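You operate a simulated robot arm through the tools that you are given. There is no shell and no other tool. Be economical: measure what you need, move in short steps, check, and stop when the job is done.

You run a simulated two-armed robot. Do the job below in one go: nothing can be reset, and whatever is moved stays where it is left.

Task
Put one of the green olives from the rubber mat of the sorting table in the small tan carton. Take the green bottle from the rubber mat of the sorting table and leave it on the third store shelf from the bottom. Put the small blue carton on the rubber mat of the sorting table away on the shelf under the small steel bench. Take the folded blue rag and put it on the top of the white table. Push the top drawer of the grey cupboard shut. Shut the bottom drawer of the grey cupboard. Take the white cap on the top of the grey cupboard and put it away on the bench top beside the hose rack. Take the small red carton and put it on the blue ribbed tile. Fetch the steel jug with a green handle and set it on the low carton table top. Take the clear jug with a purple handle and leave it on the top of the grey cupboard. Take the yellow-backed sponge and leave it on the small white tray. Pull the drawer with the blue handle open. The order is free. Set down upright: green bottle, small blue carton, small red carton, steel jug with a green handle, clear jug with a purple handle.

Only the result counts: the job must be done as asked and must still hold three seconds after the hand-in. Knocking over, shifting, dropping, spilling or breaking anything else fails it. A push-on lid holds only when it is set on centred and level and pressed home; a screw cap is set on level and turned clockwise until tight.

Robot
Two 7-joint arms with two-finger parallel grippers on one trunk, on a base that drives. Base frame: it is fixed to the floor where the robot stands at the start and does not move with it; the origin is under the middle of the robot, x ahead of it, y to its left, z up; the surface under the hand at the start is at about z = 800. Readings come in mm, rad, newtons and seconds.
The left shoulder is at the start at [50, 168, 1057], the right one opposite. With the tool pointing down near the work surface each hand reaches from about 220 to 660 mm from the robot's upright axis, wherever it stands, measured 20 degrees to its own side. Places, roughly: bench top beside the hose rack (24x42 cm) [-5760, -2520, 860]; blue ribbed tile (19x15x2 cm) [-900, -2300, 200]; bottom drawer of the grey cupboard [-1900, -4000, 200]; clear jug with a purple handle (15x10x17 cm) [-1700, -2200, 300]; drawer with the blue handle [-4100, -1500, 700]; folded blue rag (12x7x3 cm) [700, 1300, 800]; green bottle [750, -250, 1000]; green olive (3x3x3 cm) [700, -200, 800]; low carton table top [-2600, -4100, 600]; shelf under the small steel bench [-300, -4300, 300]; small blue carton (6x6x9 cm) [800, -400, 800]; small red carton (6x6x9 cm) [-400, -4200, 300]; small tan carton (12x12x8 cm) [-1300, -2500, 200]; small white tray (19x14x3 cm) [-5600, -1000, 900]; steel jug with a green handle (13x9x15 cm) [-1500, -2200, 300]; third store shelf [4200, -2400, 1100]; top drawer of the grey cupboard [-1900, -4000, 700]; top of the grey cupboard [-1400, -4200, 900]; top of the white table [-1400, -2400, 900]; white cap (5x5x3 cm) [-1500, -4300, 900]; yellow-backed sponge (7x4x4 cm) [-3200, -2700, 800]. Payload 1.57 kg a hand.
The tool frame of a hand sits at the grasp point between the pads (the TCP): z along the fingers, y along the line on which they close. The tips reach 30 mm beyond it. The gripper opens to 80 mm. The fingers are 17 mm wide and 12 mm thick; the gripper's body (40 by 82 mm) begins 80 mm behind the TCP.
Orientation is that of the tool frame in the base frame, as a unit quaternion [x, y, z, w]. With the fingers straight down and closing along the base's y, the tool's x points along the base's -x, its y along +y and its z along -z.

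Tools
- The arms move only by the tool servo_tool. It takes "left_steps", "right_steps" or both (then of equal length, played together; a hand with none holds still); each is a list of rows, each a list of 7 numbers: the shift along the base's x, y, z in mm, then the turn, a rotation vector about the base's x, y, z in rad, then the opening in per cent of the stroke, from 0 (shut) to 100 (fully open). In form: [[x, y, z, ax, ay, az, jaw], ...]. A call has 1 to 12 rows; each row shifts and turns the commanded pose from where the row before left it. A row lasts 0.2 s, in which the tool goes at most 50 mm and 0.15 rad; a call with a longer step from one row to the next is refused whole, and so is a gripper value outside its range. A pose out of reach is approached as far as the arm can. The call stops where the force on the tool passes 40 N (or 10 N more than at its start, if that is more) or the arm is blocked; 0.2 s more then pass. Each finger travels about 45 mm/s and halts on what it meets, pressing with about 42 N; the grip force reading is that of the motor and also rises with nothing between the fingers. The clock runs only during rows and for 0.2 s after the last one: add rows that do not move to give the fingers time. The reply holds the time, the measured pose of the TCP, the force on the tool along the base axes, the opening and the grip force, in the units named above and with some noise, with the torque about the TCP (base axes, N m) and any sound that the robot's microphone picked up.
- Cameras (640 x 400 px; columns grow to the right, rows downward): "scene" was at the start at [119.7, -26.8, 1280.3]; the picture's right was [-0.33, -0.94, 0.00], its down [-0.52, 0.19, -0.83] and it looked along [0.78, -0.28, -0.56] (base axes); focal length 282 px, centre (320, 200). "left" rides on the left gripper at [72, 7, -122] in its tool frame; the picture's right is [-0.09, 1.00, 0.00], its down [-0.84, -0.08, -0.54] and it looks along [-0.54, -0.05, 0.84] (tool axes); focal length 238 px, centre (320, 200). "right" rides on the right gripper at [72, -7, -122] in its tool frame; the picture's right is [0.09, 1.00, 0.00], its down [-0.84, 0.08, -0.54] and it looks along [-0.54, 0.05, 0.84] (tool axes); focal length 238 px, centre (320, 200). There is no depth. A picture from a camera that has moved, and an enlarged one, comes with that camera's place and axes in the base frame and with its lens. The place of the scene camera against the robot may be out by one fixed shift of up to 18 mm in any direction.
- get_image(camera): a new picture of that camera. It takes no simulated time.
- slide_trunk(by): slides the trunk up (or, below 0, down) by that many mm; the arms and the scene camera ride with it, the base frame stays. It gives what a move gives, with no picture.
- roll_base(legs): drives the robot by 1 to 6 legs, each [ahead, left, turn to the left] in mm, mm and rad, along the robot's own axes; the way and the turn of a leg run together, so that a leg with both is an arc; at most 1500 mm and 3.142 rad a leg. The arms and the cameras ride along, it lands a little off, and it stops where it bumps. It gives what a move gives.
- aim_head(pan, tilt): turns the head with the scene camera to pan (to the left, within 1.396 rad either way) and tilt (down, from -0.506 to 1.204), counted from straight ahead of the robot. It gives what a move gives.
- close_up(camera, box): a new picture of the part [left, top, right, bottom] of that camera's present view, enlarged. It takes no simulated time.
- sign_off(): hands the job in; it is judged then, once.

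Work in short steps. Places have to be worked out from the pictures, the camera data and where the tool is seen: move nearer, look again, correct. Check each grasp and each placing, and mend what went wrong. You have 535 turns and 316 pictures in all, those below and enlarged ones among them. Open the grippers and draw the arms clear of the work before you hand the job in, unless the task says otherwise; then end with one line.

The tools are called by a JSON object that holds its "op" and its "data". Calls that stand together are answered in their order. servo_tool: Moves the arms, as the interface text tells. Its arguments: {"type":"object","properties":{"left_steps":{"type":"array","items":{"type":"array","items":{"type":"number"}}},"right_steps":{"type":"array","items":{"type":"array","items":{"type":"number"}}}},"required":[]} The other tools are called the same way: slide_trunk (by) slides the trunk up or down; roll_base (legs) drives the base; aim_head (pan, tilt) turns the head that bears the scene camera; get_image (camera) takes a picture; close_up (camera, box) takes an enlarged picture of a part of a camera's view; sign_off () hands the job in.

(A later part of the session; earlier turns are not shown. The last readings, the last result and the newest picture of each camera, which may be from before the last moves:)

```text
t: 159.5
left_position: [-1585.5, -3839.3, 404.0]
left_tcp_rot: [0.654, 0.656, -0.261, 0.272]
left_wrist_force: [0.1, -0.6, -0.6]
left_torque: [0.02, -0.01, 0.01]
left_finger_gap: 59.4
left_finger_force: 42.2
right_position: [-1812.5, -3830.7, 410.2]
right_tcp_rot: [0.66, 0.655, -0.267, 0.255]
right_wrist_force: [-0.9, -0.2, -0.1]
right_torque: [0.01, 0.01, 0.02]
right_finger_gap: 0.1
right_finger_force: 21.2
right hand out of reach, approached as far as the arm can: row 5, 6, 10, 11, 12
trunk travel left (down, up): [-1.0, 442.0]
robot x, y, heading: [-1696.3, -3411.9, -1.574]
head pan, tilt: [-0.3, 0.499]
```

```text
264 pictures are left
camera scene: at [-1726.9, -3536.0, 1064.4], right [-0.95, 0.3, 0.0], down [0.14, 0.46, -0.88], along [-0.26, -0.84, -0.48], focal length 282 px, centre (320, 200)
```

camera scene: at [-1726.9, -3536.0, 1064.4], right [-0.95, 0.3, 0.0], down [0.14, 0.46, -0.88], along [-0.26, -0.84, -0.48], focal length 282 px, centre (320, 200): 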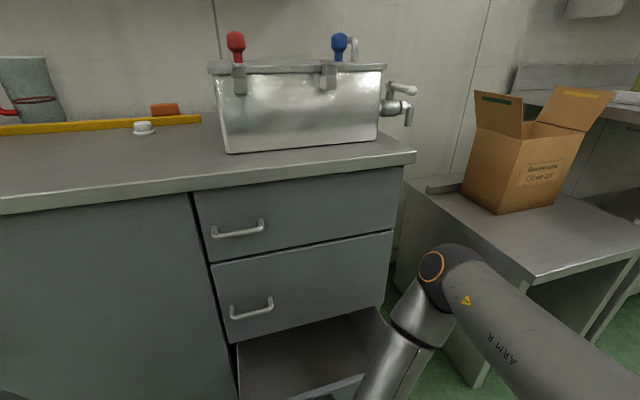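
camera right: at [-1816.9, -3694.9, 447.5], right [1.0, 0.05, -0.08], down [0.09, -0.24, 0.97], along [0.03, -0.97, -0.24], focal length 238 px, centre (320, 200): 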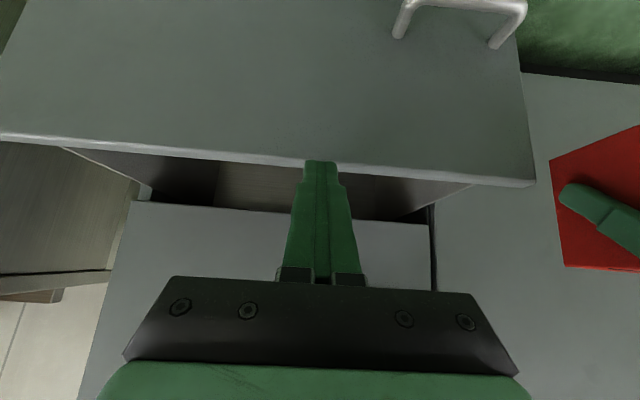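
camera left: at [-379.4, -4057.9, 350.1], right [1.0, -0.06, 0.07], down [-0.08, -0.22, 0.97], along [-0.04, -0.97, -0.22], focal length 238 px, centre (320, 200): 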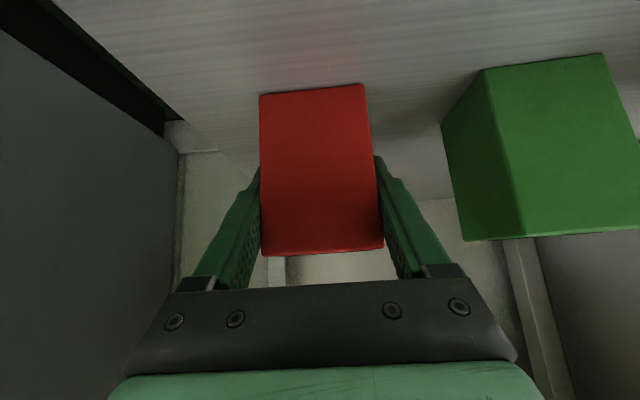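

The bottom panel is at y≈-3886, top edge z≈366. I back off to get the hand low with a longer reach, then push with gentle base moves.

{"op": "roll_base", "data": {"legs": [[-200, 0, 0]]}}

{"op": "servo_tool", "data": {"right_steps": [[-12, -25, -25, 0, 0, 0, 0], [-12, -25, -25, 0, 0, 0, 0], [-12, -25, -25, 0, 0, 0, 0], [-12, -25, -25, 0, 0, 0, 0], [0, 0, -10, 0, 0, 0, 0], [0, 0, 0, 0, 0, 0, 0]]}}

{"op": "get_image", "data": {"camera": "right"}}

```text
t: 161.1
left_position: [-1584.3, -3641.8, 403.6]
left_tcp_rot: [0.653, 0.657, -0.26, 0.272]
left_wrist_force: [-0.7, 0.0, -0.3]
left_torque: [0.01, -0.04, 0.02]
left_finger_gap: 59.1
left_finger_force: 41.9
right_position: [-1812.1, -3630.9, 408.7]
right_tcp_rot: [0.658, 0.656, -0.267, 0.256]
right_wrist_force: [-0.4, 0.2, -0.1]
right_torque: [0.03, -0.01, -0.01]
right_finger_gap: 0.1
right_finger_force: 20.7
trunk travel left (down, up): [-1.0, 442.0]
robot x, y, heading: [-1694.3, -3213.1, -1.569]
head pan, tilt: [-0.3, 0.499]
```

```text
t: 162.5
left_position: [-1583.6, -3640.5, 404.1]
left_tcp_rot: [0.653, 0.656, -0.261, 0.273]
left_wrist_force: [-0.3, -0.8, -1.9]
left_torque: [0.0, -0.04, -0.02]
left_finger_gap: 59.3
left_finger_force: 41.9
right_position: [-1825.0, -3723.2, 331.9]
right_tcp_rot: [0.661, 0.656, -0.267, 0.249]
right_wrist_force: [0.1, -0.1, -0.4]
right_torque: [-0.02, 0.02, -0.01]
right_finger_gap: 0.1
right_finger_force: 21.7
right hand out of reach, approached as far as the arm can: row 1, 2, 3, 4, 5
trunk travel left (down, up): [-1.0, 442.0]
robot x, y, heading: [-1695.7, -3211.9, -1.569]
head pan, tilt: [-0.3, 0.499]
```

```text
263 pictures are left
camera right: at [-1829.2, -3587.0, 371.9], right [1.0, 0.05, -0.08], down [0.09, -0.25, 0.96], along [0.03, -0.97, -0.25], focal length 238 px, centre (320, 200)
```

right: 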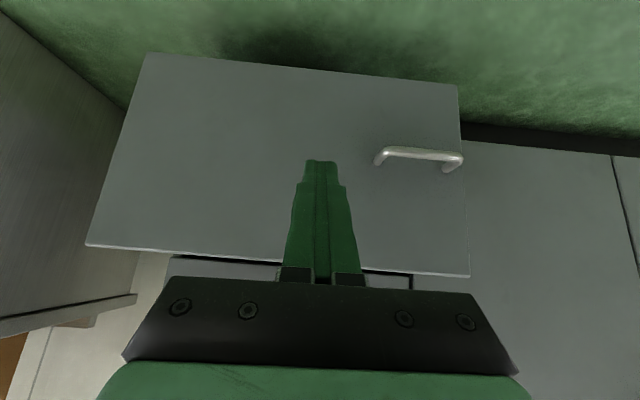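

Fingers face the mid panel, clear of the handle. I drive ahead 250 mm to push it most of the way.

{"op": "roll_base", "data": {"legs": [[130, 0, 0], [110, 0, 0]]}}

{"op": "get_image", "data": {"camera": "right"}}

```text
t: 164.6
left_position: [-1584.9, -3877.8, 405.1]
left_tcp_rot: [0.654, 0.656, -0.261, 0.273]
left_wrist_force: [0.1, -0.6, -0.7]
left_torque: [0.03, 0.0, 0.0]
left_finger_gap: 59.6
left_finger_force: 42.4
right_position: [-1824.5, -3960.1, 333.2]
right_tcp_rot: [0.66, 0.656, -0.266, 0.25]
right_wrist_force: [0.4, -0.4, -0.1]
right_torque: [0.04, 0.0, -0.03]
right_finger_gap: 0.3
right_finger_force: 21.4
trunk travel left (down, up): [-1.0, 442.0]
robot x, y, heading: [-1695.1, -3451.1, -1.567]
head pan, tilt: [-0.3, 0.499]
```

```text
262 pictures are left
camera right: at [-1829.2, -3824.8, 372.1], right [1.0, 0.05, -0.08], down [0.09, -0.25, 0.96], along [0.03, -0.97, -0.25], focal length 238 px, centre (320, 200)
```

right: 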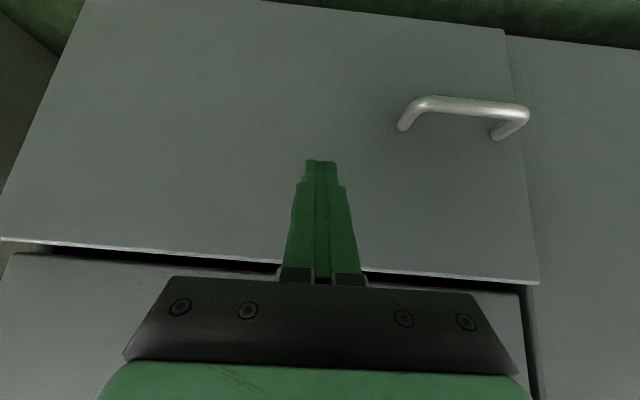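

It slides easily. The last ~50 mm I push with the arm so the force limit stops it.

{"op": "servo_tool", "data": {"right_steps": [[0, -15, 0, 0, 0, 0, 0], [0, -15, 0, 0, 0, 0, 0], [0, -12, 0, 0, 0, 0, 0], [0, -10, 0, 0, 0, 0, 0], [0, -8, 0, 0, 0, 0, 0], [0, -8, 0, 0, 0, 0, 0], [0, -8, 0, 0, 0, 0, 0], [0, -8, 0, 0, 0, 0, 0], [0, 0, 0, 0, 0, 0, 0]]}}

{"op": "get_image", "data": {"camera": "right"}}

```text
t: 165.9
left_position: [-1585.1, -3876.8, 402.7]
left_tcp_rot: [0.654, 0.656, -0.262, 0.272]
left_wrist_force: [1.1, -0.4, -1.1]
left_torque: [0.01, 0.01, -0.02]
left_finger_gap: 59.5
left_finger_force: 42.1
right_position: [-1824.5, -4014.9, 326.2]
right_tcp_rot: [0.663, 0.658, -0.259, 0.247]
right_wrist_force: [0.6, 0.6, 0.0]
right_torque: [0.01, 0.0, -0.01]
right_finger_gap: 0.0
right_finger_force: 21.4
trunk travel left (down, up): [-1.0, 442.0]
robot x, y, heading: [-1692.5, -3448.8, -1.574]
head pan, tilt: [-0.3, 0.499]
stopped in row 6 (right hand): the force on the tool passed its limit at 92 N (the readings are from after the stop); the commanded pose is now the measured one
```

```text
261 pictures are left
camera right: at [-1827.9, -3879.8, 369.2], right [1.0, 0.06, -0.08], down [0.09, -0.26, 0.96], along [0.03, -0.96, -0.27], focal length 238 px, centre (320, 200)
```

right: 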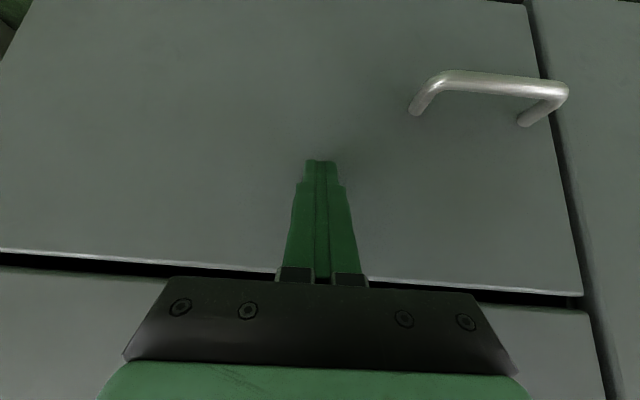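

Both drawers are shut. I back away, slide east around the white table, and come up to its north side facing it.

{"op": "roll_base", "data": {"legs": [[-170, 0, 0], [0, 1500, 0], [0, 200, 0], [-1450, 0, 0], [-400, 0, 0], [0, -900, 0]]}}

{"op": "aim_head", "data": {"pan": -0.1, "tilt": 0.6}}

{"op": "get_image", "data": {"camera": "scene"}}

{"op": "get_image", "data": {"camera": "right"}}

{"op": "get_image", "data": {"camera": "left"}}

```text
t: 199.1
left_position: [-760.2, -1850.0, 404.2]
left_tcp_rot: [0.654, 0.656, -0.261, 0.272]
left_wrist_force: [0.9, -0.3, -1.0]
left_torque: [0.02, -0.02, -0.01]
left_finger_gap: 59.3
left_finger_force: 42.7
right_position: [-998.0, -1986.6, 327.2]
right_tcp_rot: [0.664, 0.657, -0.26, 0.246]
right_wrist_force: [0.4, -0.4, 0.1]
right_torque: [0.03, 0.02, -0.02]
right_finger_gap: 0.1
right_finger_force: 21.3
trunk travel left (down, up): [-1.0, 442.0]
robot x, y, heading: [-865.1, -1419.2, -1.575]
head pan, tilt: [-0.3, 0.499]
```

```text
t: 199.9
left_position: [-759.5, -1850.3, 405.1]
left_tcp_rot: [0.655, 0.655, -0.261, 0.272]
left_wrist_force: [0.8, 0.7, -0.4]
left_torque: [-0.03, -0.02, 0.01]
left_finger_gap: 59.4
left_finger_force: 42.6
right_position: [-997.9, -1986.7, 328.1]
right_tcp_rot: [0.664, 0.656, -0.26, 0.245]
right_wrist_force: [-0.4, -0.5, 0.4]
right_torque: [0.0, 0.03, 0.01]
right_finger_gap: 0.0
right_finger_force: 21.0
trunk travel left (down, up): [-1.0, 442.0]
robot x, y, heading: [-866.0, -1423.5, -1.572]
head pan, tilt: [-0.099, 0.6]
```

```text
260 pictures are left
camera scene: at [-881.2, -1547.4, 1055.2], right [-0.99, 0.1, 0.0], down [0.06, 0.56, -0.83], along [-0.09, -0.82, -0.56], focal length 282 px, centre (320, 200)
```

scene: 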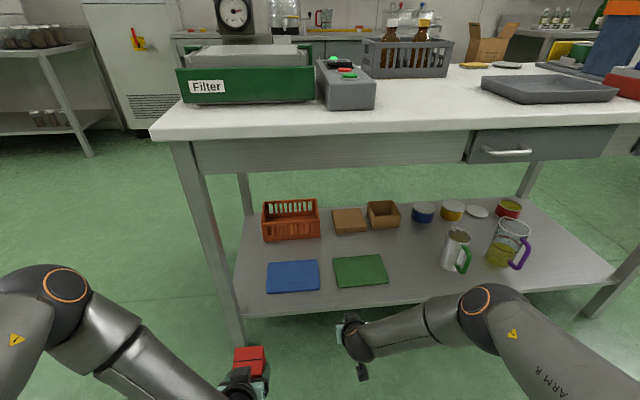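

```text
259 pictures are left
camera right: at [-1001.8, -1851.7, 369.4], right [1.0, 0.05, -0.08], down [0.09, -0.26, 0.96], along [0.03, -0.96, -0.26], focal length 238 px, centre (320, 200)
```

right: 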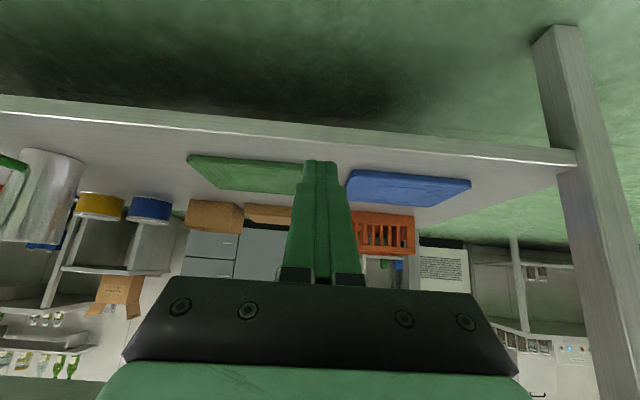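

```text
258 pictures are left
camera left: at [-752.9, -1713.3, 440.8], right [1.0, -0.06, 0.08], down [-0.09, -0.22, 0.97], along [-0.04, -0.97, -0.23], focal length 238 px, centre (320, 200)
```

left: 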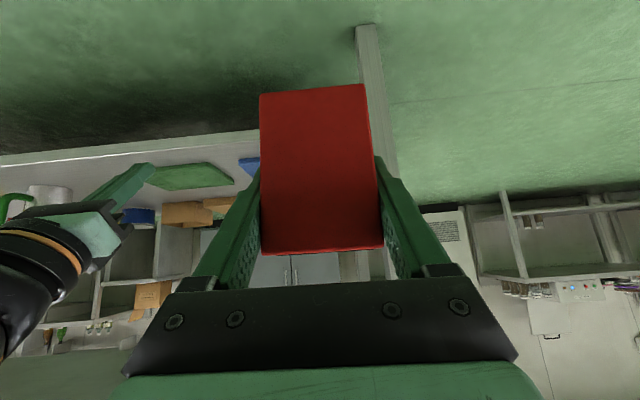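

Good view: the blue tile spans about x -945…-756, y -2346…-2196, top z≈235. I extend the left arm low with the red carton, then drive so it hovers over the tile.

{"op": "servo_tool", "data": {"left_steps": [[0, -28, -9, 0, 0, 0, 30], [0, -28, -9, 0, 0, 0, 30], [0, -28, -9, 0, 0, 0, 30], [0, -28, -9, 0, 0, 0, 30], [0, -28, -9, 0, 0, 0, 30], [0, -30, -9, 0, 0, 0, 30], [0, 0, 0, 0, 0, 0, 30]]}}

{"op": "roll_base", "data": {"legs": [[0, -90, 0], [130, 0, 0]]}}

{"op": "get_image", "data": {"camera": "scene"}}

{"op": "get_image", "data": {"camera": "left"}}

```text
t: 201.5
left_position: [-759.3, -2019.0, 349.7]
left_tcp_rot: [0.655, 0.655, -0.261, 0.271]
left_wrist_force: [-0.8, 0.2, -1.1]
left_torque: [0.01, -0.02, 0.03]
left_finger_gap: 59.4
left_finger_force: 42.0
right_position: [-998.2, -1986.1, 328.3]
right_tcp_rot: [0.664, 0.657, -0.26, 0.245]
right_wrist_force: [0.6, 0.4, -1.0]
right_torque: [-0.01, 0.0, -0.01]
right_finger_gap: 0.0
right_finger_force: 21.4
trunk travel left (down, up): [-1.0, 442.0]
robot x, y, heading: [-868.2, -1418.9, -1.573]
head pan, tilt: [-0.099, 0.6]
```

```text
t: 203.8
left_position: [-847.7, -2148.2, 350.1]
left_tcp_rot: [0.654, 0.656, -0.261, 0.272]
left_wrist_force: [0.1, 0.0, -0.8]
left_torque: [0.0, -0.03, -0.03]
left_finger_gap: 59.1
left_finger_force: 42.1
right_position: [-1086.4, -2117.0, 326.6]
right_tcp_rot: [0.663, 0.657, -0.26, 0.246]
right_wrist_force: [0.1, 0.0, 0.1]
right_torque: [0.0, 0.04, -0.01]
right_finger_gap: 0.0
right_finger_force: 21.0
trunk travel left (down, up): [-1.0, 442.0]
robot x, y, heading: [-957.6, -1550.6, -1.571]
head pan, tilt: [-0.099, 0.6]
```

```text
257 pictures are left
camera scene: at [-970.9, -1676.5, 1055.2], right [-0.99, 0.1, 0.0], down [0.06, 0.56, -0.83], along [-0.08, -0.82, -0.56], focal length 282 px, centre (320, 200)
```

scene: 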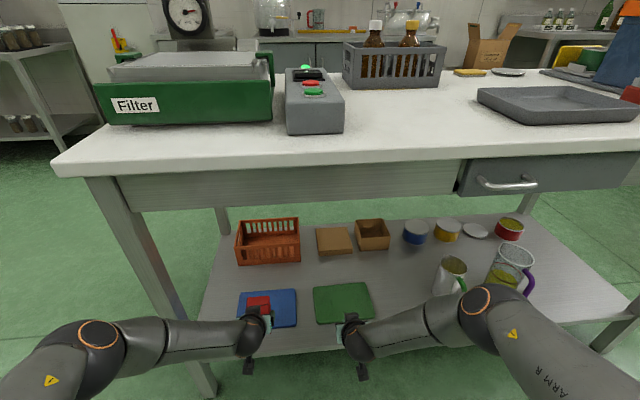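

```text
256 pictures are left
camera left: at [-841.8, -2011.5, 386.6], right [1.0, -0.06, 0.08], down [-0.09, -0.22, 0.97], along [-0.04, -0.97, -0.23], focal length 238 px, centre (320, 200)
```

left: 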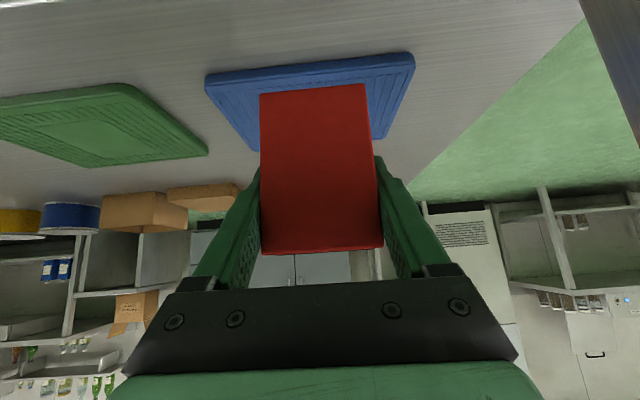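

The tile centre is at about (-853,-2266). I drive 80 mm ahead and extend the rest, watching the elbow against the table leg.

{"op": "roll_base", "data": {"legs": [[75, 0, 0]]}}

{"op": "servo_tool", "data": {"left_steps": [[-2, -15, -10, 0, 0, 0, 30], [-2, -15, -10, 0, 0, 0, 30], [-1, 0, -10, 0, 0, 0, 30], [0, 0, 0, 0, 0, 0, 30]]}}

{"op": "get_image", "data": {"camera": "left"}}

{"op": "get_image", "data": {"camera": "scene"}}

```text
t: 204.8
left_position: [-848.5, -2223.2, 350.6]
left_tcp_rot: [0.655, 0.655, -0.262, 0.272]
left_wrist_force: [-0.1, -0.4, -0.5]
left_torque: [0.01, 0.02, 0.01]
left_finger_gap: 59.7
left_finger_force: 41.4
right_position: [-1087.2, -2190.3, 327.3]
right_tcp_rot: [0.663, 0.657, -0.259, 0.246]
right_wrist_force: [0.4, 0.4, -0.3]
right_torque: [0.0, -0.02, -0.01]
right_finger_gap: 0.1
right_finger_force: 21.3
trunk travel left (down, up): [-1.0, 442.0]
robot x, y, heading: [-954.0, -1624.6, -1.575]
head pan, tilt: [-0.099, 0.6]
```

```text
t: 205.8
left_position: [-853.4, -2251.7, 319.1]
left_tcp_rot: [0.654, 0.656, -0.261, 0.271]
left_wrist_force: [-0.7, 0.1, -0.9]
left_torque: [0.01, 0.05, 0.03]
left_finger_gap: 59.2
left_finger_force: 41.7
right_position: [-1086.8, -2191.6, 326.0]
right_tcp_rot: [0.664, 0.657, -0.26, 0.246]
right_wrist_force: [-0.3, 0.4, -0.8]
right_torque: [0.06, 0.03, -0.01]
right_finger_gap: 0.0
right_finger_force: 21.5
trunk travel left (down, up): [-1.0, 442.0]
robot x, y, heading: [-957.5, -1623.4, -1.576]
head pan, tilt: [-0.099, 0.6]
```

```text
255 pictures are left
camera left: at [-847.4, -2115.9, 356.3], right [1.0, -0.06, 0.08], down [-0.09, -0.22, 0.97], along [-0.04, -0.97, -0.23], focal length 238 px, centre (320, 200)
```

left: 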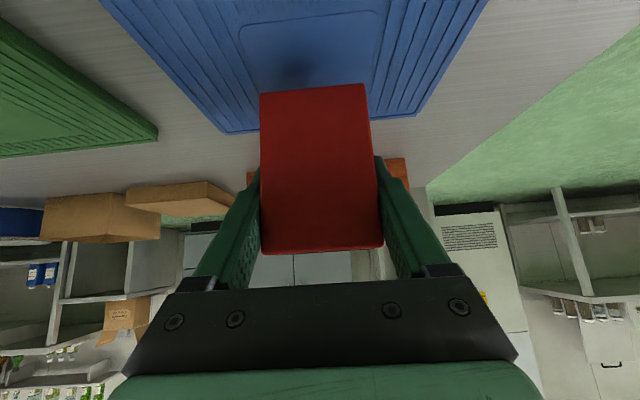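

```text
254 pictures are left
camera scene: at [-971.1, -1751.3, 1055.2], right [-0.99, 0.1, 0.0], down [0.06, 0.56, -0.83], along [-0.08, -0.82, -0.56], focal length 282 px, centre (320, 200)
```

scene: 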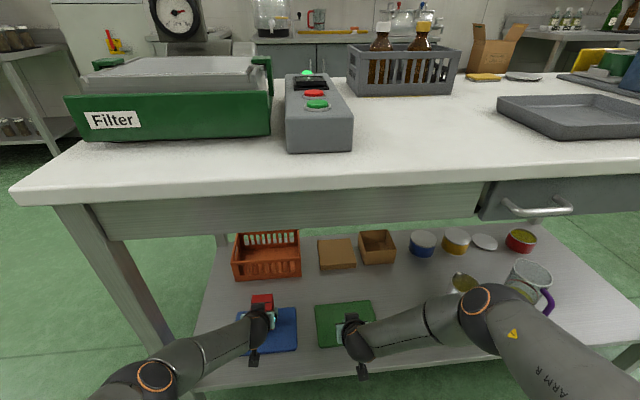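

Carton is over the tile. Lower until contact.

{"op": "servo_tool", "data": {"left_steps": [[0, 0, -10, 0, 0, 0, 30], [0, 0, -8, 0, 0, 0, 30], [0, 0, -6, 0, 0, 0, 30], [0, 0, -5, 0, 0, 0, 30], [0, 0, -4, 0, 0, 0, 30], [0, 0, -4, 0, 0, 0, 30], [0, 0, 0, 0, 0, 0, 30]]}}

```text
t: 207.4
left_position: [-844.9, -2248.3, 304.7]
left_tcp_rot: [0.655, 0.655, -0.261, 0.272]
left_wrist_force: [0.6, 0.1, -0.1]
left_torque: [0.0, 0.01, 0.02]
left_finger_gap: 59.3
left_finger_force: 42.4
left hand out of reach, approached as far as the arm can: row 1, 2, 3, 4, 5, 6
right_position: [-1087.5, -2190.3, 326.9]
right_tcp_rot: [0.664, 0.657, -0.261, 0.246]
right_wrist_force: [0.9, 0.3, 0.0]
right_torque: [-0.01, -0.03, -0.01]
right_finger_gap: 0.1
right_finger_force: 21.1
trunk travel left (down, up): [-1.0, 442.0]
robot x, y, heading: [-957.5, -1628.4, -1.571]
head pan, tilt: [-0.099, 0.6]
```

Reach limit again; I drive 30 mm ahead while drawing the hand back equally, then lower on.

{"op": "roll_base", "data": {"legs": [[35, 0, 0]]}}

{"op": "servo_tool", "data": {"left_steps": [[-4, 15, 0, 0, 0, 0, 30], [-4, 15, 0, 0, 0, 0, 30], [0, 0, 0, 0, 0, 0, 30]]}}

```text
t: 208.3
left_position: [-844.7, -2282.2, 305.4]
left_tcp_rot: [0.654, 0.656, -0.261, 0.272]
left_wrist_force: [-0.7, 0.1, -1.1]
left_torque: [-0.01, -0.01, -0.01]
left_finger_gap: 59.6
left_finger_force: 41.7
right_position: [-1087.8, -2225.9, 327.5]
right_tcp_rot: [0.663, 0.657, -0.26, 0.246]
right_wrist_force: [-0.3, 1.1, -0.5]
right_torque: [-0.02, 0.05, -0.01]
right_finger_gap: 0.0
right_finger_force: 21.0
trunk travel left (down, up): [-1.0, 442.0]
robot x, y, heading: [-958.7, -1660.4, -1.575]
head pan, tilt: [-0.099, 0.6]
```

```text
t: 209.1
left_position: [-853.4, -2252.8, 304.6]
left_tcp_rot: [0.655, 0.655, -0.261, 0.271]
left_wrist_force: [-0.4, 0.2, -0.8]
left_torque: [0.06, 0.03, 0.02]
left_finger_gap: 59.8
left_finger_force: 42.0
right_position: [-1086.7, -2225.0, 327.1]
right_tcp_rot: [0.663, 0.657, -0.26, 0.246]
right_wrist_force: [0.0, 0.7, 0.3]
right_torque: [0.02, -0.04, 0.04]
right_finger_gap: 0.0
right_finger_force: 21.1
trunk travel left (down, up): [-1.0, 442.0]
robot x, y, heading: [-955.6, -1660.5, -1.574]
head pan, tilt: [-0.099, 0.6]
```

Now lower the rest gently.

{"op": "servo_tool", "data": {"left_steps": [[0, 0, -6, 0, 0, 0, 30], [0, 0, -5, 0, 0, 0, 30], [0, 0, -4, 0, 0, 0, 30], [0, 0, -4, 0, 0, 0, 30], [0, 0, 0, 0, 0, 0, 30]]}}

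```text
t: 210.3
left_position: [-853.1, -2255.8, 291.8]
left_tcp_rot: [0.652, 0.655, -0.264, 0.275]
left_wrist_force: [0.4, 6.1, 33.6]
left_torque: [0.13, 0.98, -0.19]
left_finger_gap: 59.3
left_finger_force: 42.1
right_position: [-1088.1, -2225.7, 329.0]
right_tcp_rot: [0.663, 0.657, -0.26, 0.247]
right_wrist_force: [0.1, -0.4, 1.0]
right_torque: [0.0, 0.03, -0.03]
right_finger_gap: 0.1
right_finger_force: 21.3
trunk travel left (down, up): [-1.0, 442.0]
robot x, y, heading: [-958.1, -1662.9, -1.576]
head pan, tilt: [-0.099, 0.6]
```

Contact (34 N). Ease up, open, and retreat along the tool axis.

{"op": "servo_tool", "data": {"left_steps": [[0, 0, 6, 0, 0, 0, 30], [0, 0, 0, 0, 0, 0, 76], [0, 0, 0, 0, 0, 0, 88], [0, 0, 0, 0, 0, 0, 100], [0, 0, 0, 0, 0, 0, 100], [0, 25, 25, 0, 0, 0, 100], [0, 25, 25, 0, 0, 0, 100], [0, 25, 15, 0, 0, 0, 100], [0, 0, 0, 0, 0, 0, 100]]}}

{"op": "get_image", "data": {"camera": "left"}}

{"op": "get_image", "data": {"camera": "scene"}}

{"op": "get_image", "data": {"camera": "right"}}

```text
t: 212.3
left_position: [-850.8, -2178.2, 357.5]
left_tcp_rot: [0.654, 0.656, -0.261, 0.272]
left_wrist_force: [-0.4, 0.0, 0.2]
left_torque: [0.0, 0.01, 0.0]
left_finger_gap: 80.0
left_finger_force: 0.0
right_position: [-1087.0, -2226.6, 327.3]
right_tcp_rot: [0.663, 0.658, -0.26, 0.246]
right_wrist_force: [0.0, 0.1, 0.1]
right_torque: [-0.02, -0.05, -0.02]
right_finger_gap: 0.0
right_finger_force: 21.3
trunk travel left (down, up): [-1.0, 442.0]
robot x, y, heading: [-958.6, -1661.9, -1.569]
head pan, tilt: [-0.099, 0.6]
```

```text
253 pictures are left
camera left: at [-845.8, -2041.2, 394.1], right [1.0, -0.06, 0.08], down [-0.09, -0.22, 0.97], along [-0.04, -0.97, -0.23], focal length 238 px, centre (320, 200)
```

left: 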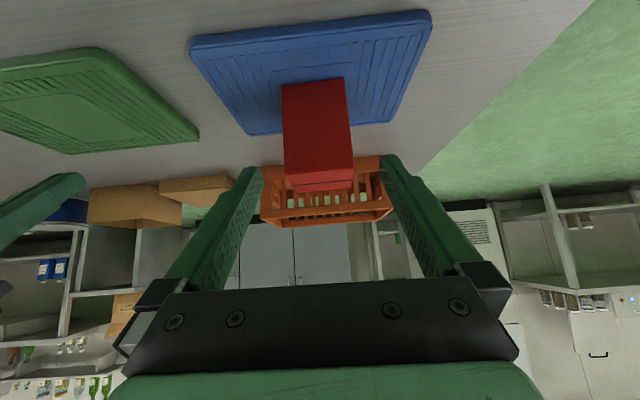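

```text
252 pictures are left
camera scene: at [-971.2, -1786.0, 1055.2], right [-0.99, 0.1, 0.0], down [0.06, 0.56, -0.83], along [-0.08, -0.82, -0.56], focal length 282 px, centre (320, 200)
```

scene: 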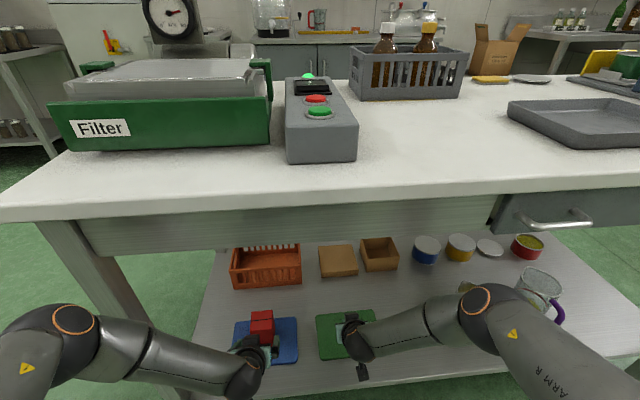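

```text
251 pictures are left
camera right: at [-1091.2, -2090.5, 369.4], right [1.0, 0.05, -0.08], down [0.09, -0.26, 0.96], along [0.03, -0.96, -0.27], focal length 238 px, centre (320, 200)
```

right: 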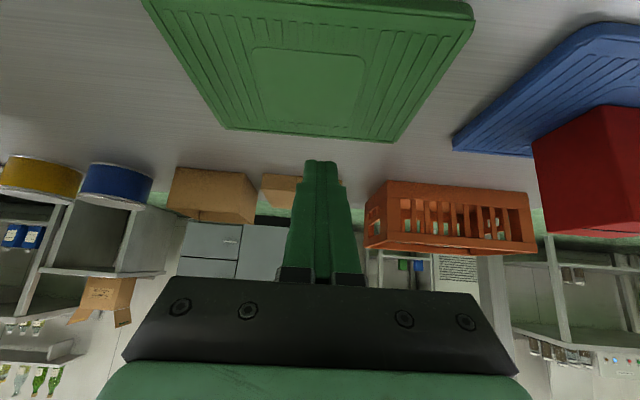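

Red carton stands on the blue tile. I back out and shift in front of the jugs to look closely.

{"op": "roll_base", "data": {"legs": [[-280, 0, 0], [0, -560, 0]]}}

{"op": "get_image", "data": {"camera": "scene"}}

{"op": "close_up", "data": {"camera": "scene", "box": [270, 150, 430, 250]}}

{"op": "get_image", "data": {"camera": "left"}}

{"op": "get_image", "data": {"camera": "right"}}

```text
t: 219.2
left_position: [-1409.7, -1893.3, 357.7]
left_tcp_rot: [0.655, 0.655, -0.261, 0.272]
left_wrist_force: [0.4, -0.3, -0.8]
left_torque: [-0.02, 0.02, 0.02]
left_finger_gap: 80.2
left_finger_force: 0.1
right_position: [-1644.9, -1941.0, 326.9]
right_tcp_rot: [0.665, 0.656, -0.261, 0.245]
right_wrist_force: [0.8, 0.5, -0.9]
right_torque: [0.01, -0.03, -0.04]
right_finger_gap: 0.1
right_finger_force: 21.4
trunk travel left (down, up): [-1.0, 442.0]
robot x, y, heading: [-1515.9, -1374.6, -1.576]
head pan, tilt: [-0.099, 0.6]
```

```text
250 pictures are left
camera scene: at [-1528.6, -1500.8, 1055.2], right [-0.99, 0.1, 0.0], down [0.06, 0.56, -0.83], along [-0.09, -0.82, -0.56], focal length 282 px, centre (320, 200)
```

scene: 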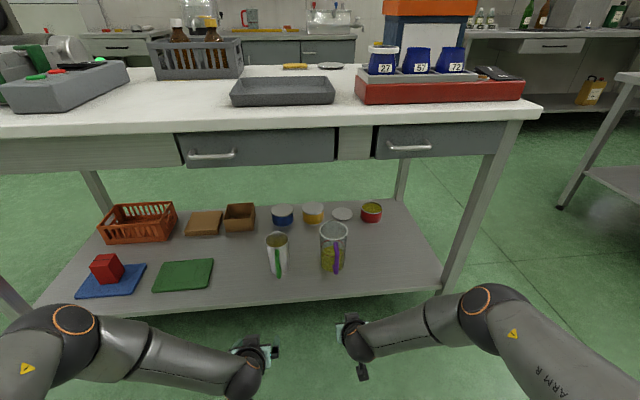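

```text
4.00 times, centred on (350, 200) of scene
camera zoom: at [-1528.6, -1500.8, 1055.2], right [-0.99, 0.1, 0.0], down [0.06, 0.56, -0.83], along [-0.09, -0.82, -0.56], focal length 1130 px, centre (200, 200)
```

zoom: 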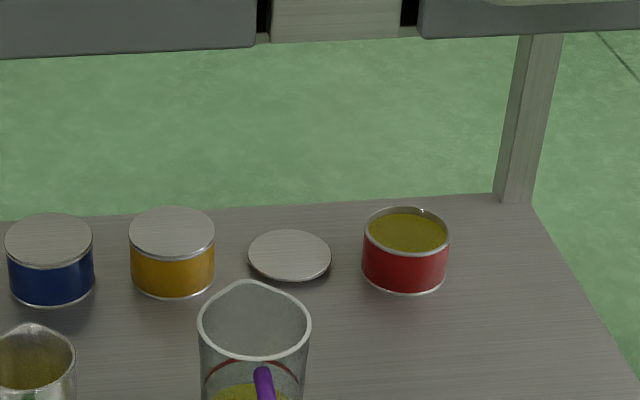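

```text
248 pictures are left
camera left: at [-1404.3, -1756.5, 393.9], right [1.0, -0.06, 0.08], down [-0.09, -0.22, 0.97], along [-0.04, -0.97, -0.23], focal length 238 px, centre (320, 200)
```

left: 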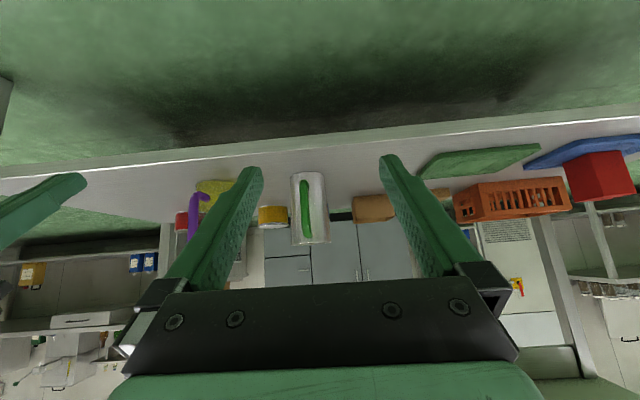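

```text
247 pictures are left
camera right: at [-1649.5, -1805.0, 369.4], right [1.0, 0.05, -0.08], down [0.09, -0.26, 0.96], along [0.03, -0.96, -0.27], focal length 238 px, centre (320, 200)
```

right: 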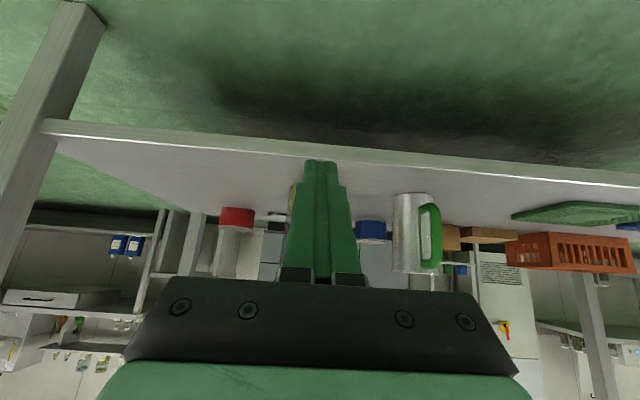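

Both handles face toward me. To resist tilting I will grip the upright handle bars with tools pointing straight down. First a closer look at both jugs.

{"op": "close_up", "data": {"camera": "scene", "box": [240, 200, 400, 300]}}

{"op": "close_up", "data": {"camera": "left", "box": [170, 150, 350, 262]}}

```text
4.00 times, centred on (320, 250) of scene
camera zoom: at [-1528.6, -1500.8, 1055.2], right [-0.99, 0.1, 0.0], down [0.06, 0.56, -0.83], along [-0.09, -0.82, -0.56], focal length 1130 px, centre (320, 0)
```

zoom: 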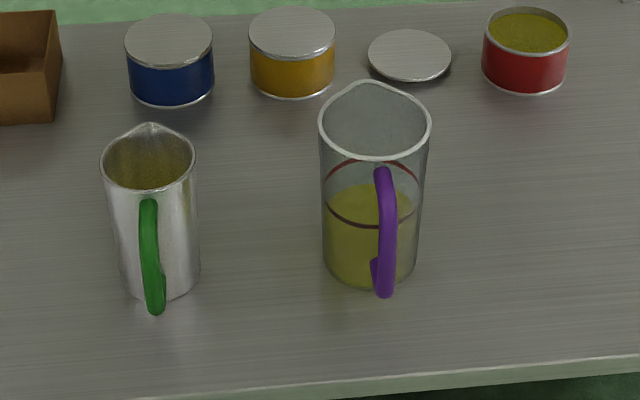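

```text
3.56 times, centred on (260, 206) of left
camera zoom: at [-1404.3, -1756.5, 393.9], right [1.0, -0.06, 0.08], down [-0.09, -0.22, 0.97], along [-0.04, -0.97, -0.23], focal length 848 px, centre (533, 179)
```

zoom: 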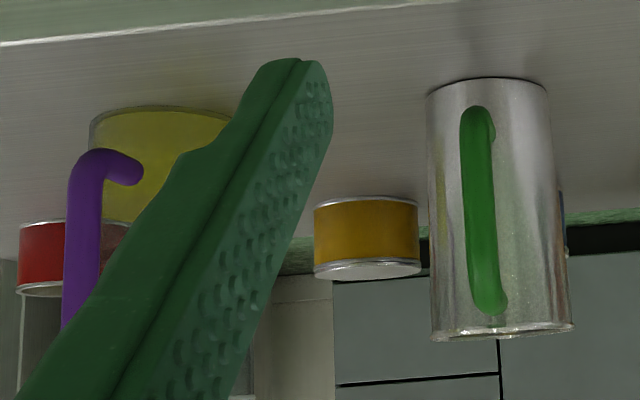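

Handles are ~18 mm round bars pointing at +y; bars near (-1454,-2205) and (-1663,-2200). I rotate both tools to straight down in front of the table.

{"op": "servo_tool", "data": {"left_steps": [[-4, 0, 8, 0.131, 0, 0, 100], [-4, 0, 8, 0.131, 0, 0, 100], [-4, 0, 8, 0.131, 0, 0, 100], [-4, 0, 8, 0.131, 0, 0, 100], [-4, 0, 8, 0.131, 0, 0, 100], [-4, 0, 8, 0.13, 0, 0, 100], [0, 0, 0, 0, 0, 0, 100]], "right_steps": [[3, 4, 16, 0.131, 0, 0, 100], [3, 4, 16, 0.131, 0, 0, 100], [3, 4, 16, 0.131, 0, 0, 100], [3, 4, 16, 0.131, 0, 0, 100], [3, 4, 16, 0.131, 0, 0, 100], [3, 4, 16, 0.13, 0, 0, 100], [0, 0, 0, 0, 0, 0, 100]]}}

{"op": "get_image", "data": {"camera": "left"}}

{"op": "get_image", "data": {"camera": "right"}}

```text
t: 220.8
left_position: [-1434.8, -1893.4, 403.5]
left_tcp_rot: [0.71, 0.705, 0.009, 0.0]
left_wrist_force: [-0.1, -0.3, 0.6]
left_torque: [0.02, -0.02, -0.01]
left_finger_gap: 80.0
left_finger_force: 0.0
right_position: [-1627.9, -1916.8, 422.7]
right_tcp_rot: [0.708, 0.705, 0.012, -0.028]
right_wrist_force: [0.8, 0.6, 0.6]
right_torque: [0.0, -0.01, -0.01]
right_finger_gap: 79.8
right_finger_force: 0.2
trunk travel left (down, up): [-1.0, 442.0]
robot x, y, heading: [-1512.8, -1378.0, -1.576]
head pan, tilt: [-0.099, 0.6]
```

```text
244 pictures are left
camera left: at [-1428.6, -1822.3, 527.2], right [1.0, -0.1, 0.01], down [-0.09, -0.84, 0.53], along [-0.04, -0.53, -0.85], focal length 238 px, centre (320, 200)
```

left: 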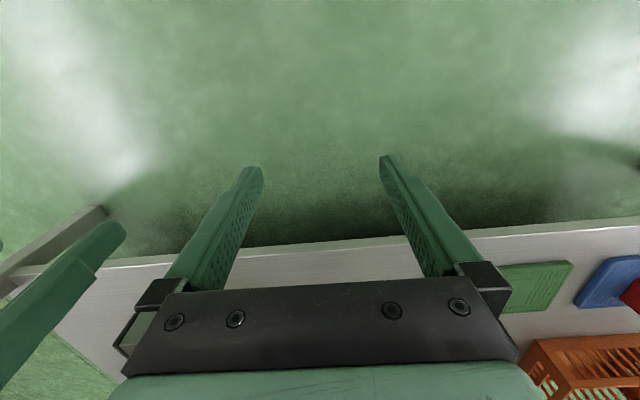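

```text
243 pictures are left
camera right: at [-1631.7, -1850.8, 548.5], right [1.0, 0.09, -0.02], down [0.09, -0.87, 0.49], along [0.03, -0.49, -0.87], focal length 238 px, centre (320, 200)
```

right: 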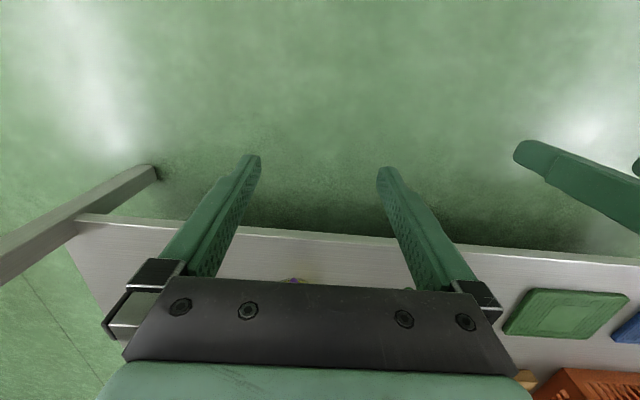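

Tools are vertical now. I drive 200 mm ahead, keeping them just short of the handles, and look.

{"op": "roll_base", "data": {"legs": [[0, -28, 0], [190, 0, 0.004]]}}

{"op": "get_image", "data": {"camera": "left"}}

{"op": "get_image", "data": {"camera": "right"}}

{"op": "get_image", "data": {"camera": "scene"}}

```text
t: 222.9
left_position: [-1461.1, -2082.9, 403.9]
left_tcp_rot: [0.709, 0.705, 0.008, -0.001]
left_wrist_force: [0.9, -0.4, 0.1]
left_torque: [0.04, -0.01, 0.03]
left_finger_gap: 80.0
left_finger_force: 0.1
right_position: [-1655.1, -2105.8, 422.1]
right_tcp_rot: [0.707, 0.707, 0.011, -0.026]
right_wrist_force: [0.2, -0.5, 0.7]
right_torque: [0.0, 0.01, 0.01]
right_finger_gap: 80.0
right_finger_force: 0.0
trunk travel left (down, up): [-1.0, 442.0]
robot x, y, heading: [-1545.8, -1568.1, -1.57]
head pan, tilt: [-0.099, 0.6]
```

```text
242 pictures are left
camera left: at [-1455.6, -2011.9, 527.0], right [1.0, -0.1, 0.01], down [-0.09, -0.84, 0.53], along [-0.04, -0.53, -0.85], focal length 238 px, centre (320, 200)
```

left: 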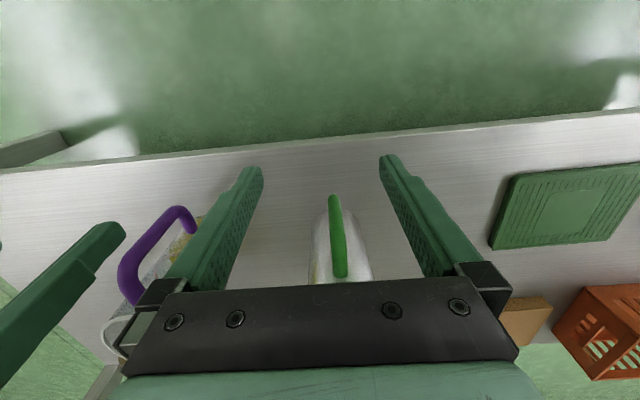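

```text
241 pictures are left
camera right: at [-1658.7, -2041.0, 548.3], right [1.0, 0.09, -0.02], down [0.09, -0.86, 0.49], along [0.03, -0.49, -0.87], focal length 238 px, centre (320, 200)
```

right: 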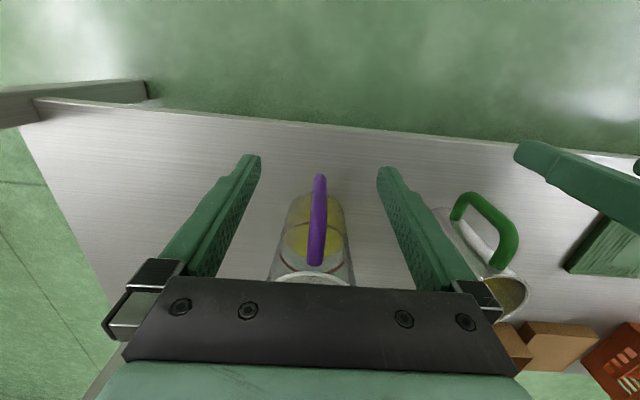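

```text
240 pictures are left
camera scene: at [-1556.8, -1690.7, 1055.2], right [-0.99, 0.1, 0.0], down [0.06, 0.56, -0.83], along [-0.08, -0.82, -0.56], focal length 282 px, centre (320, 200)
```

scene: 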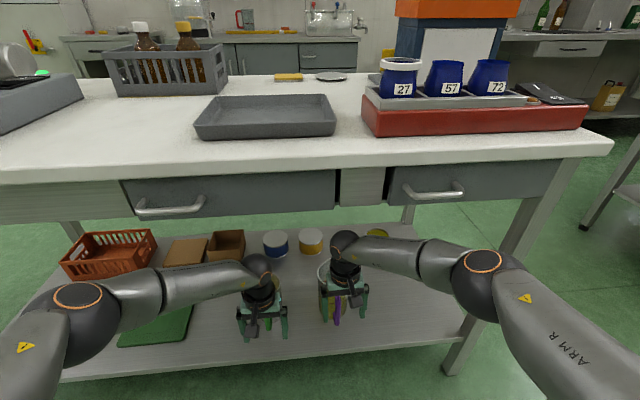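

Handles seen clearly: green bar at about (-1450,-2195), purple at (-1652,-2190). I lower both hands to grip height first, then drive the last bit in.

{"op": "servo_tool", "data": {"left_steps": [[3, 0, -24, 0, 0, 0, 100], [3, 0, -24, 0, 0, 0, 100], [3, 0, -24, 0, 0, 0, 100], [2, 0, -22, 0, 0, 0, 100], [0, 0, 0, 0, 0, 0, 100]], "right_steps": [[1, 5, -25, 0, 0, 0, 100], [1, 5, -25, 0, 0, 0, 100], [1, 5, -25, 0, 0, 0, 100], [0, 5, -22, 0, 0, 0, 100], [0, 0, 0, 0, 0, 0, 100]]}}

{"op": "roll_base", "data": {"legs": [[60, 0, 0]]}}

{"op": "get_image", "data": {"camera": "left"}}

{"op": "get_image", "data": {"camera": "right"}}

{"op": "get_image", "data": {"camera": "scene"}}

```text
t: 224.1
left_position: [-1450.7, -2081.2, 311.5]
left_tcp_rot: [0.709, 0.705, 0.009, -0.001]
left_wrist_force: [0.1, -0.5, -0.2]
left_torque: [-0.03, -0.04, -0.03]
left_finger_gap: 80.0
left_finger_force: 0.0
right_position: [-1652.1, -2085.9, 325.9]
right_tcp_rot: [0.706, 0.707, 0.011, -0.027]
right_wrist_force: [-0.3, 0.1, 0.5]
right_torque: [-0.02, 0.0, -0.04]
right_finger_gap: 79.9
right_finger_force: 0.0
trunk travel left (down, up): [-1.0, 442.0]
robot x, y, heading: [-1541.8, -1564.6, -1.574]
head pan, tilt: [-0.099, 0.6]
```

```text
t: 225.1
left_position: [-1451.1, -2142.3, 310.7]
left_tcp_rot: [0.709, 0.705, 0.008, -0.001]
left_wrist_force: [0.1, 0.1, 0.5]
left_torque: [0.02, 0.01, 0.02]
left_finger_gap: 79.9
left_finger_force: 0.1
right_position: [-1652.2, -2145.4, 326.8]
right_tcp_rot: [0.706, 0.707, 0.011, -0.027]
right_wrist_force: [0.3, 0.5, 0.0]
right_torque: [0.02, 0.02, 0.03]
right_finger_gap: 80.0
right_finger_force: 0.1
trunk travel left (down, up): [-1.0, 442.0]
robot x, y, heading: [-1544.6, -1629.1, -1.569]
head pan, tilt: [-0.099, 0.6]
```

```text
239 pictures are left
camera left: at [-1444.9, -2071.9, 433.3], right [1.0, -0.1, 0.01], down [-0.09, -0.84, 0.53], along [-0.04, -0.53, -0.85], focal length 238 px, centre (320, 200)
```

left: 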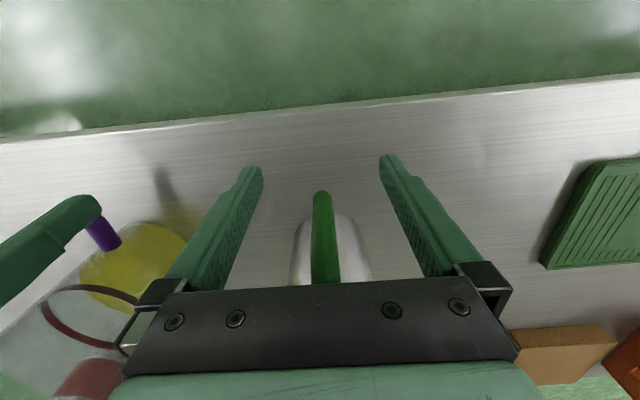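

```text
238 pictures are left
camera right: at [-1656.1, -2080.5, 451.7], right [1.0, 0.09, -0.02], down [0.09, -0.86, 0.49], along [0.03, -0.49, -0.87], focal length 238 px, centre (320, 200)
```

right: 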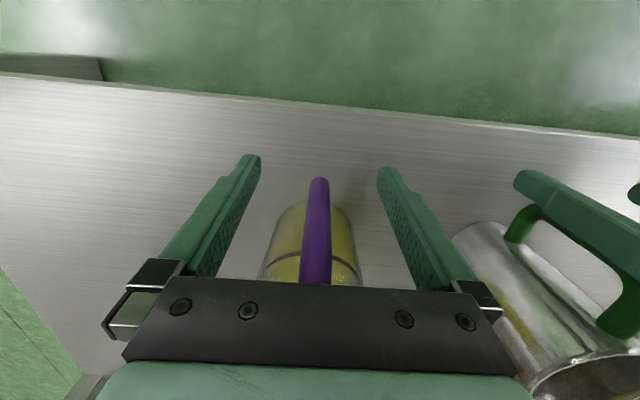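

```text
237 pictures are left
camera scene: at [-1557.0, -1750.7, 1055.2], right [-0.99, 0.1, 0.0], down [0.06, 0.56, -0.83], along [-0.08, -0.82, -0.56], focal length 282 px, centre (320, 200)
```

scene: 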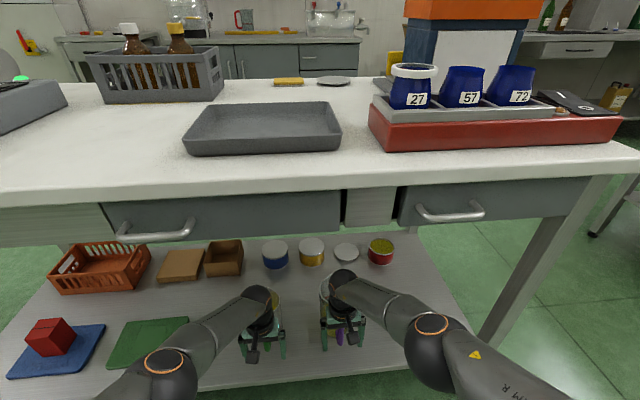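

Both bars are centred between the fingers. Drive 40 mm in, trim, then close both grippers.

{"op": "roll_base", "data": {"legs": [[40, 0, 0]]}}

{"op": "get_image", "data": {"camera": "left"}}

{"op": "get_image", "data": {"camera": "right"}}

```text
t: 226.0
left_position: [-1451.8, -2182.5, 310.9]
left_tcp_rot: [0.708, 0.706, 0.009, 0.0]
left_wrist_force: [1.0, 0.6, -0.4]
left_torque: [-0.02, -0.01, -0.01]
left_finger_gap: 80.2
left_finger_force: 0.0
right_position: [-1652.4, -2185.3, 326.1]
right_tcp_rot: [0.706, 0.707, 0.011, -0.027]
right_wrist_force: [0.9, -0.5, 0.8]
right_torque: [0.0, 0.01, -0.03]
right_finger_gap: 79.9
right_finger_force: 0.0
trunk travel left (down, up): [-1.0, 442.0]
robot x, y, heading: [-1546.8, -1665.7, -1.573]
head pan, tilt: [-0.099, 0.6]
```

```text
236 pictures are left
camera left: at [-1445.0, -2111.9, 433.3], right [1.0, -0.1, 0.01], down [-0.09, -0.84, 0.53], along [-0.04, -0.53, -0.85], focal length 238 px, centre (320, 200)
```

left: 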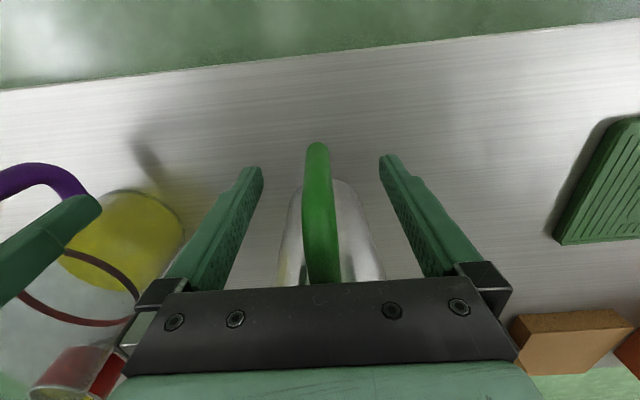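

```text
235 pictures are left
camera right: at [-1656.1, -2120.4, 451.7], right [1.0, 0.09, -0.02], down [0.09, -0.86, 0.49], along [0.03, -0.49, -0.87], focal length 238 px, centre (320, 200)
```

right: 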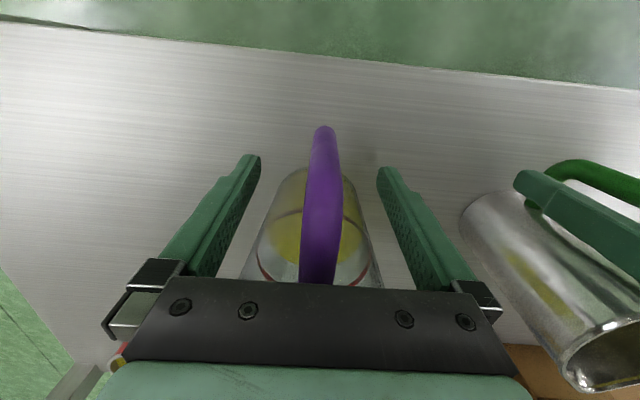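

Two-view parallax puts the bar centres at y≈-2178 (green) and y≈-2168 (purple). I trim both hands and close.

{"op": "servo_tool", "data": {"left_steps": [[0, 3, 0, 0, 0, 0, 100], [0, 0, 0, 0, 0, 0, 60], [0, 0, 0, 0, 0, 0, 30], [0, 0, 0, 0, 0, 0, 10], [0, 0, 0, 0, 0, 0, 5], [0, 0, 0, 0, 0, 0, 5], [0, 0, 0, 0, 0, 0, 5]], "right_steps": [[0, 15, 0, 0, 0, 0, 100], [0, 0, 0, 0, 0, 0, 60], [0, 0, 0, 0, 0, 0, 30], [0, 0, 0, 0, 0, 0, 10], [0, 0, 0, 0, 0, 0, 5], [0, 0, 0, 0, 0, 0, 5], [0, 0, 0, 0, 0, 0, 5]]}}

{"op": "get_image", "data": {"camera": "left"}}

{"op": "get_image", "data": {"camera": "right"}}

```text
t: 227.6
left_position: [-1451.7, -2179.3, 312.0]
left_tcp_rot: [0.708, 0.706, 0.009, 0.0]
left_wrist_force: [-1.2, 0.4, 0.4]
left_torque: [-0.12, 0.25, -0.07]
left_finger_gap: 15.9
left_finger_force: 31.5
right_position: [-1651.7, -2170.3, 326.3]
right_tcp_rot: [0.707, 0.707, 0.011, -0.027]
right_wrist_force: [0.8, -0.9, 2.1]
right_torque: [-0.13, -0.38, 0.11]
right_finger_gap: 15.5
right_finger_force: 30.8
trunk travel left (down, up): [-1.0, 442.0]
robot x, y, heading: [-1546.2, -1664.8, -1.571]
head pan, tilt: [-0.099, 0.6]
```

```text
234 pictures are left
camera left: at [-1445.4, -2108.8, 433.4], right [1.0, -0.1, 0.01], down [-0.09, -0.84, 0.53], along [-0.04, -0.53, -0.85], focal length 238 px, centre (320, 200)
```

left: 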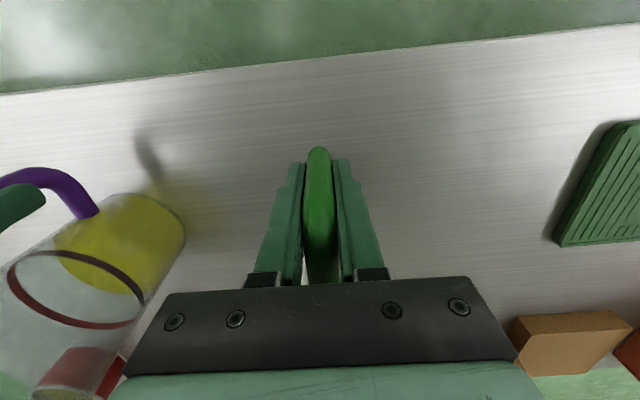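

```text
233 pictures are left
camera right: at [-1655.5, -2105.6, 451.9], right [1.0, 0.09, -0.02], down [0.09, -0.86, 0.49], along [0.03, -0.49, -0.87], focal length 238 px, centre (320, 200)
```

right: 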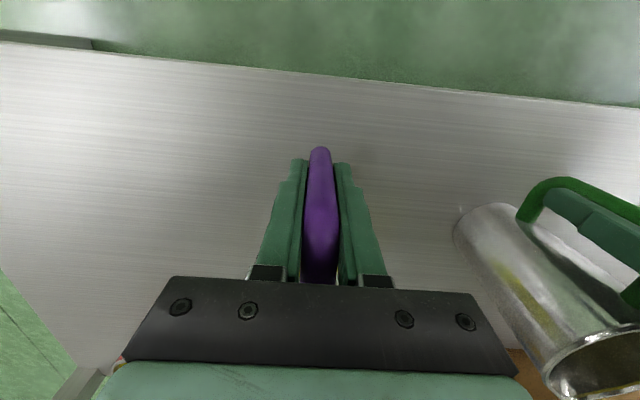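

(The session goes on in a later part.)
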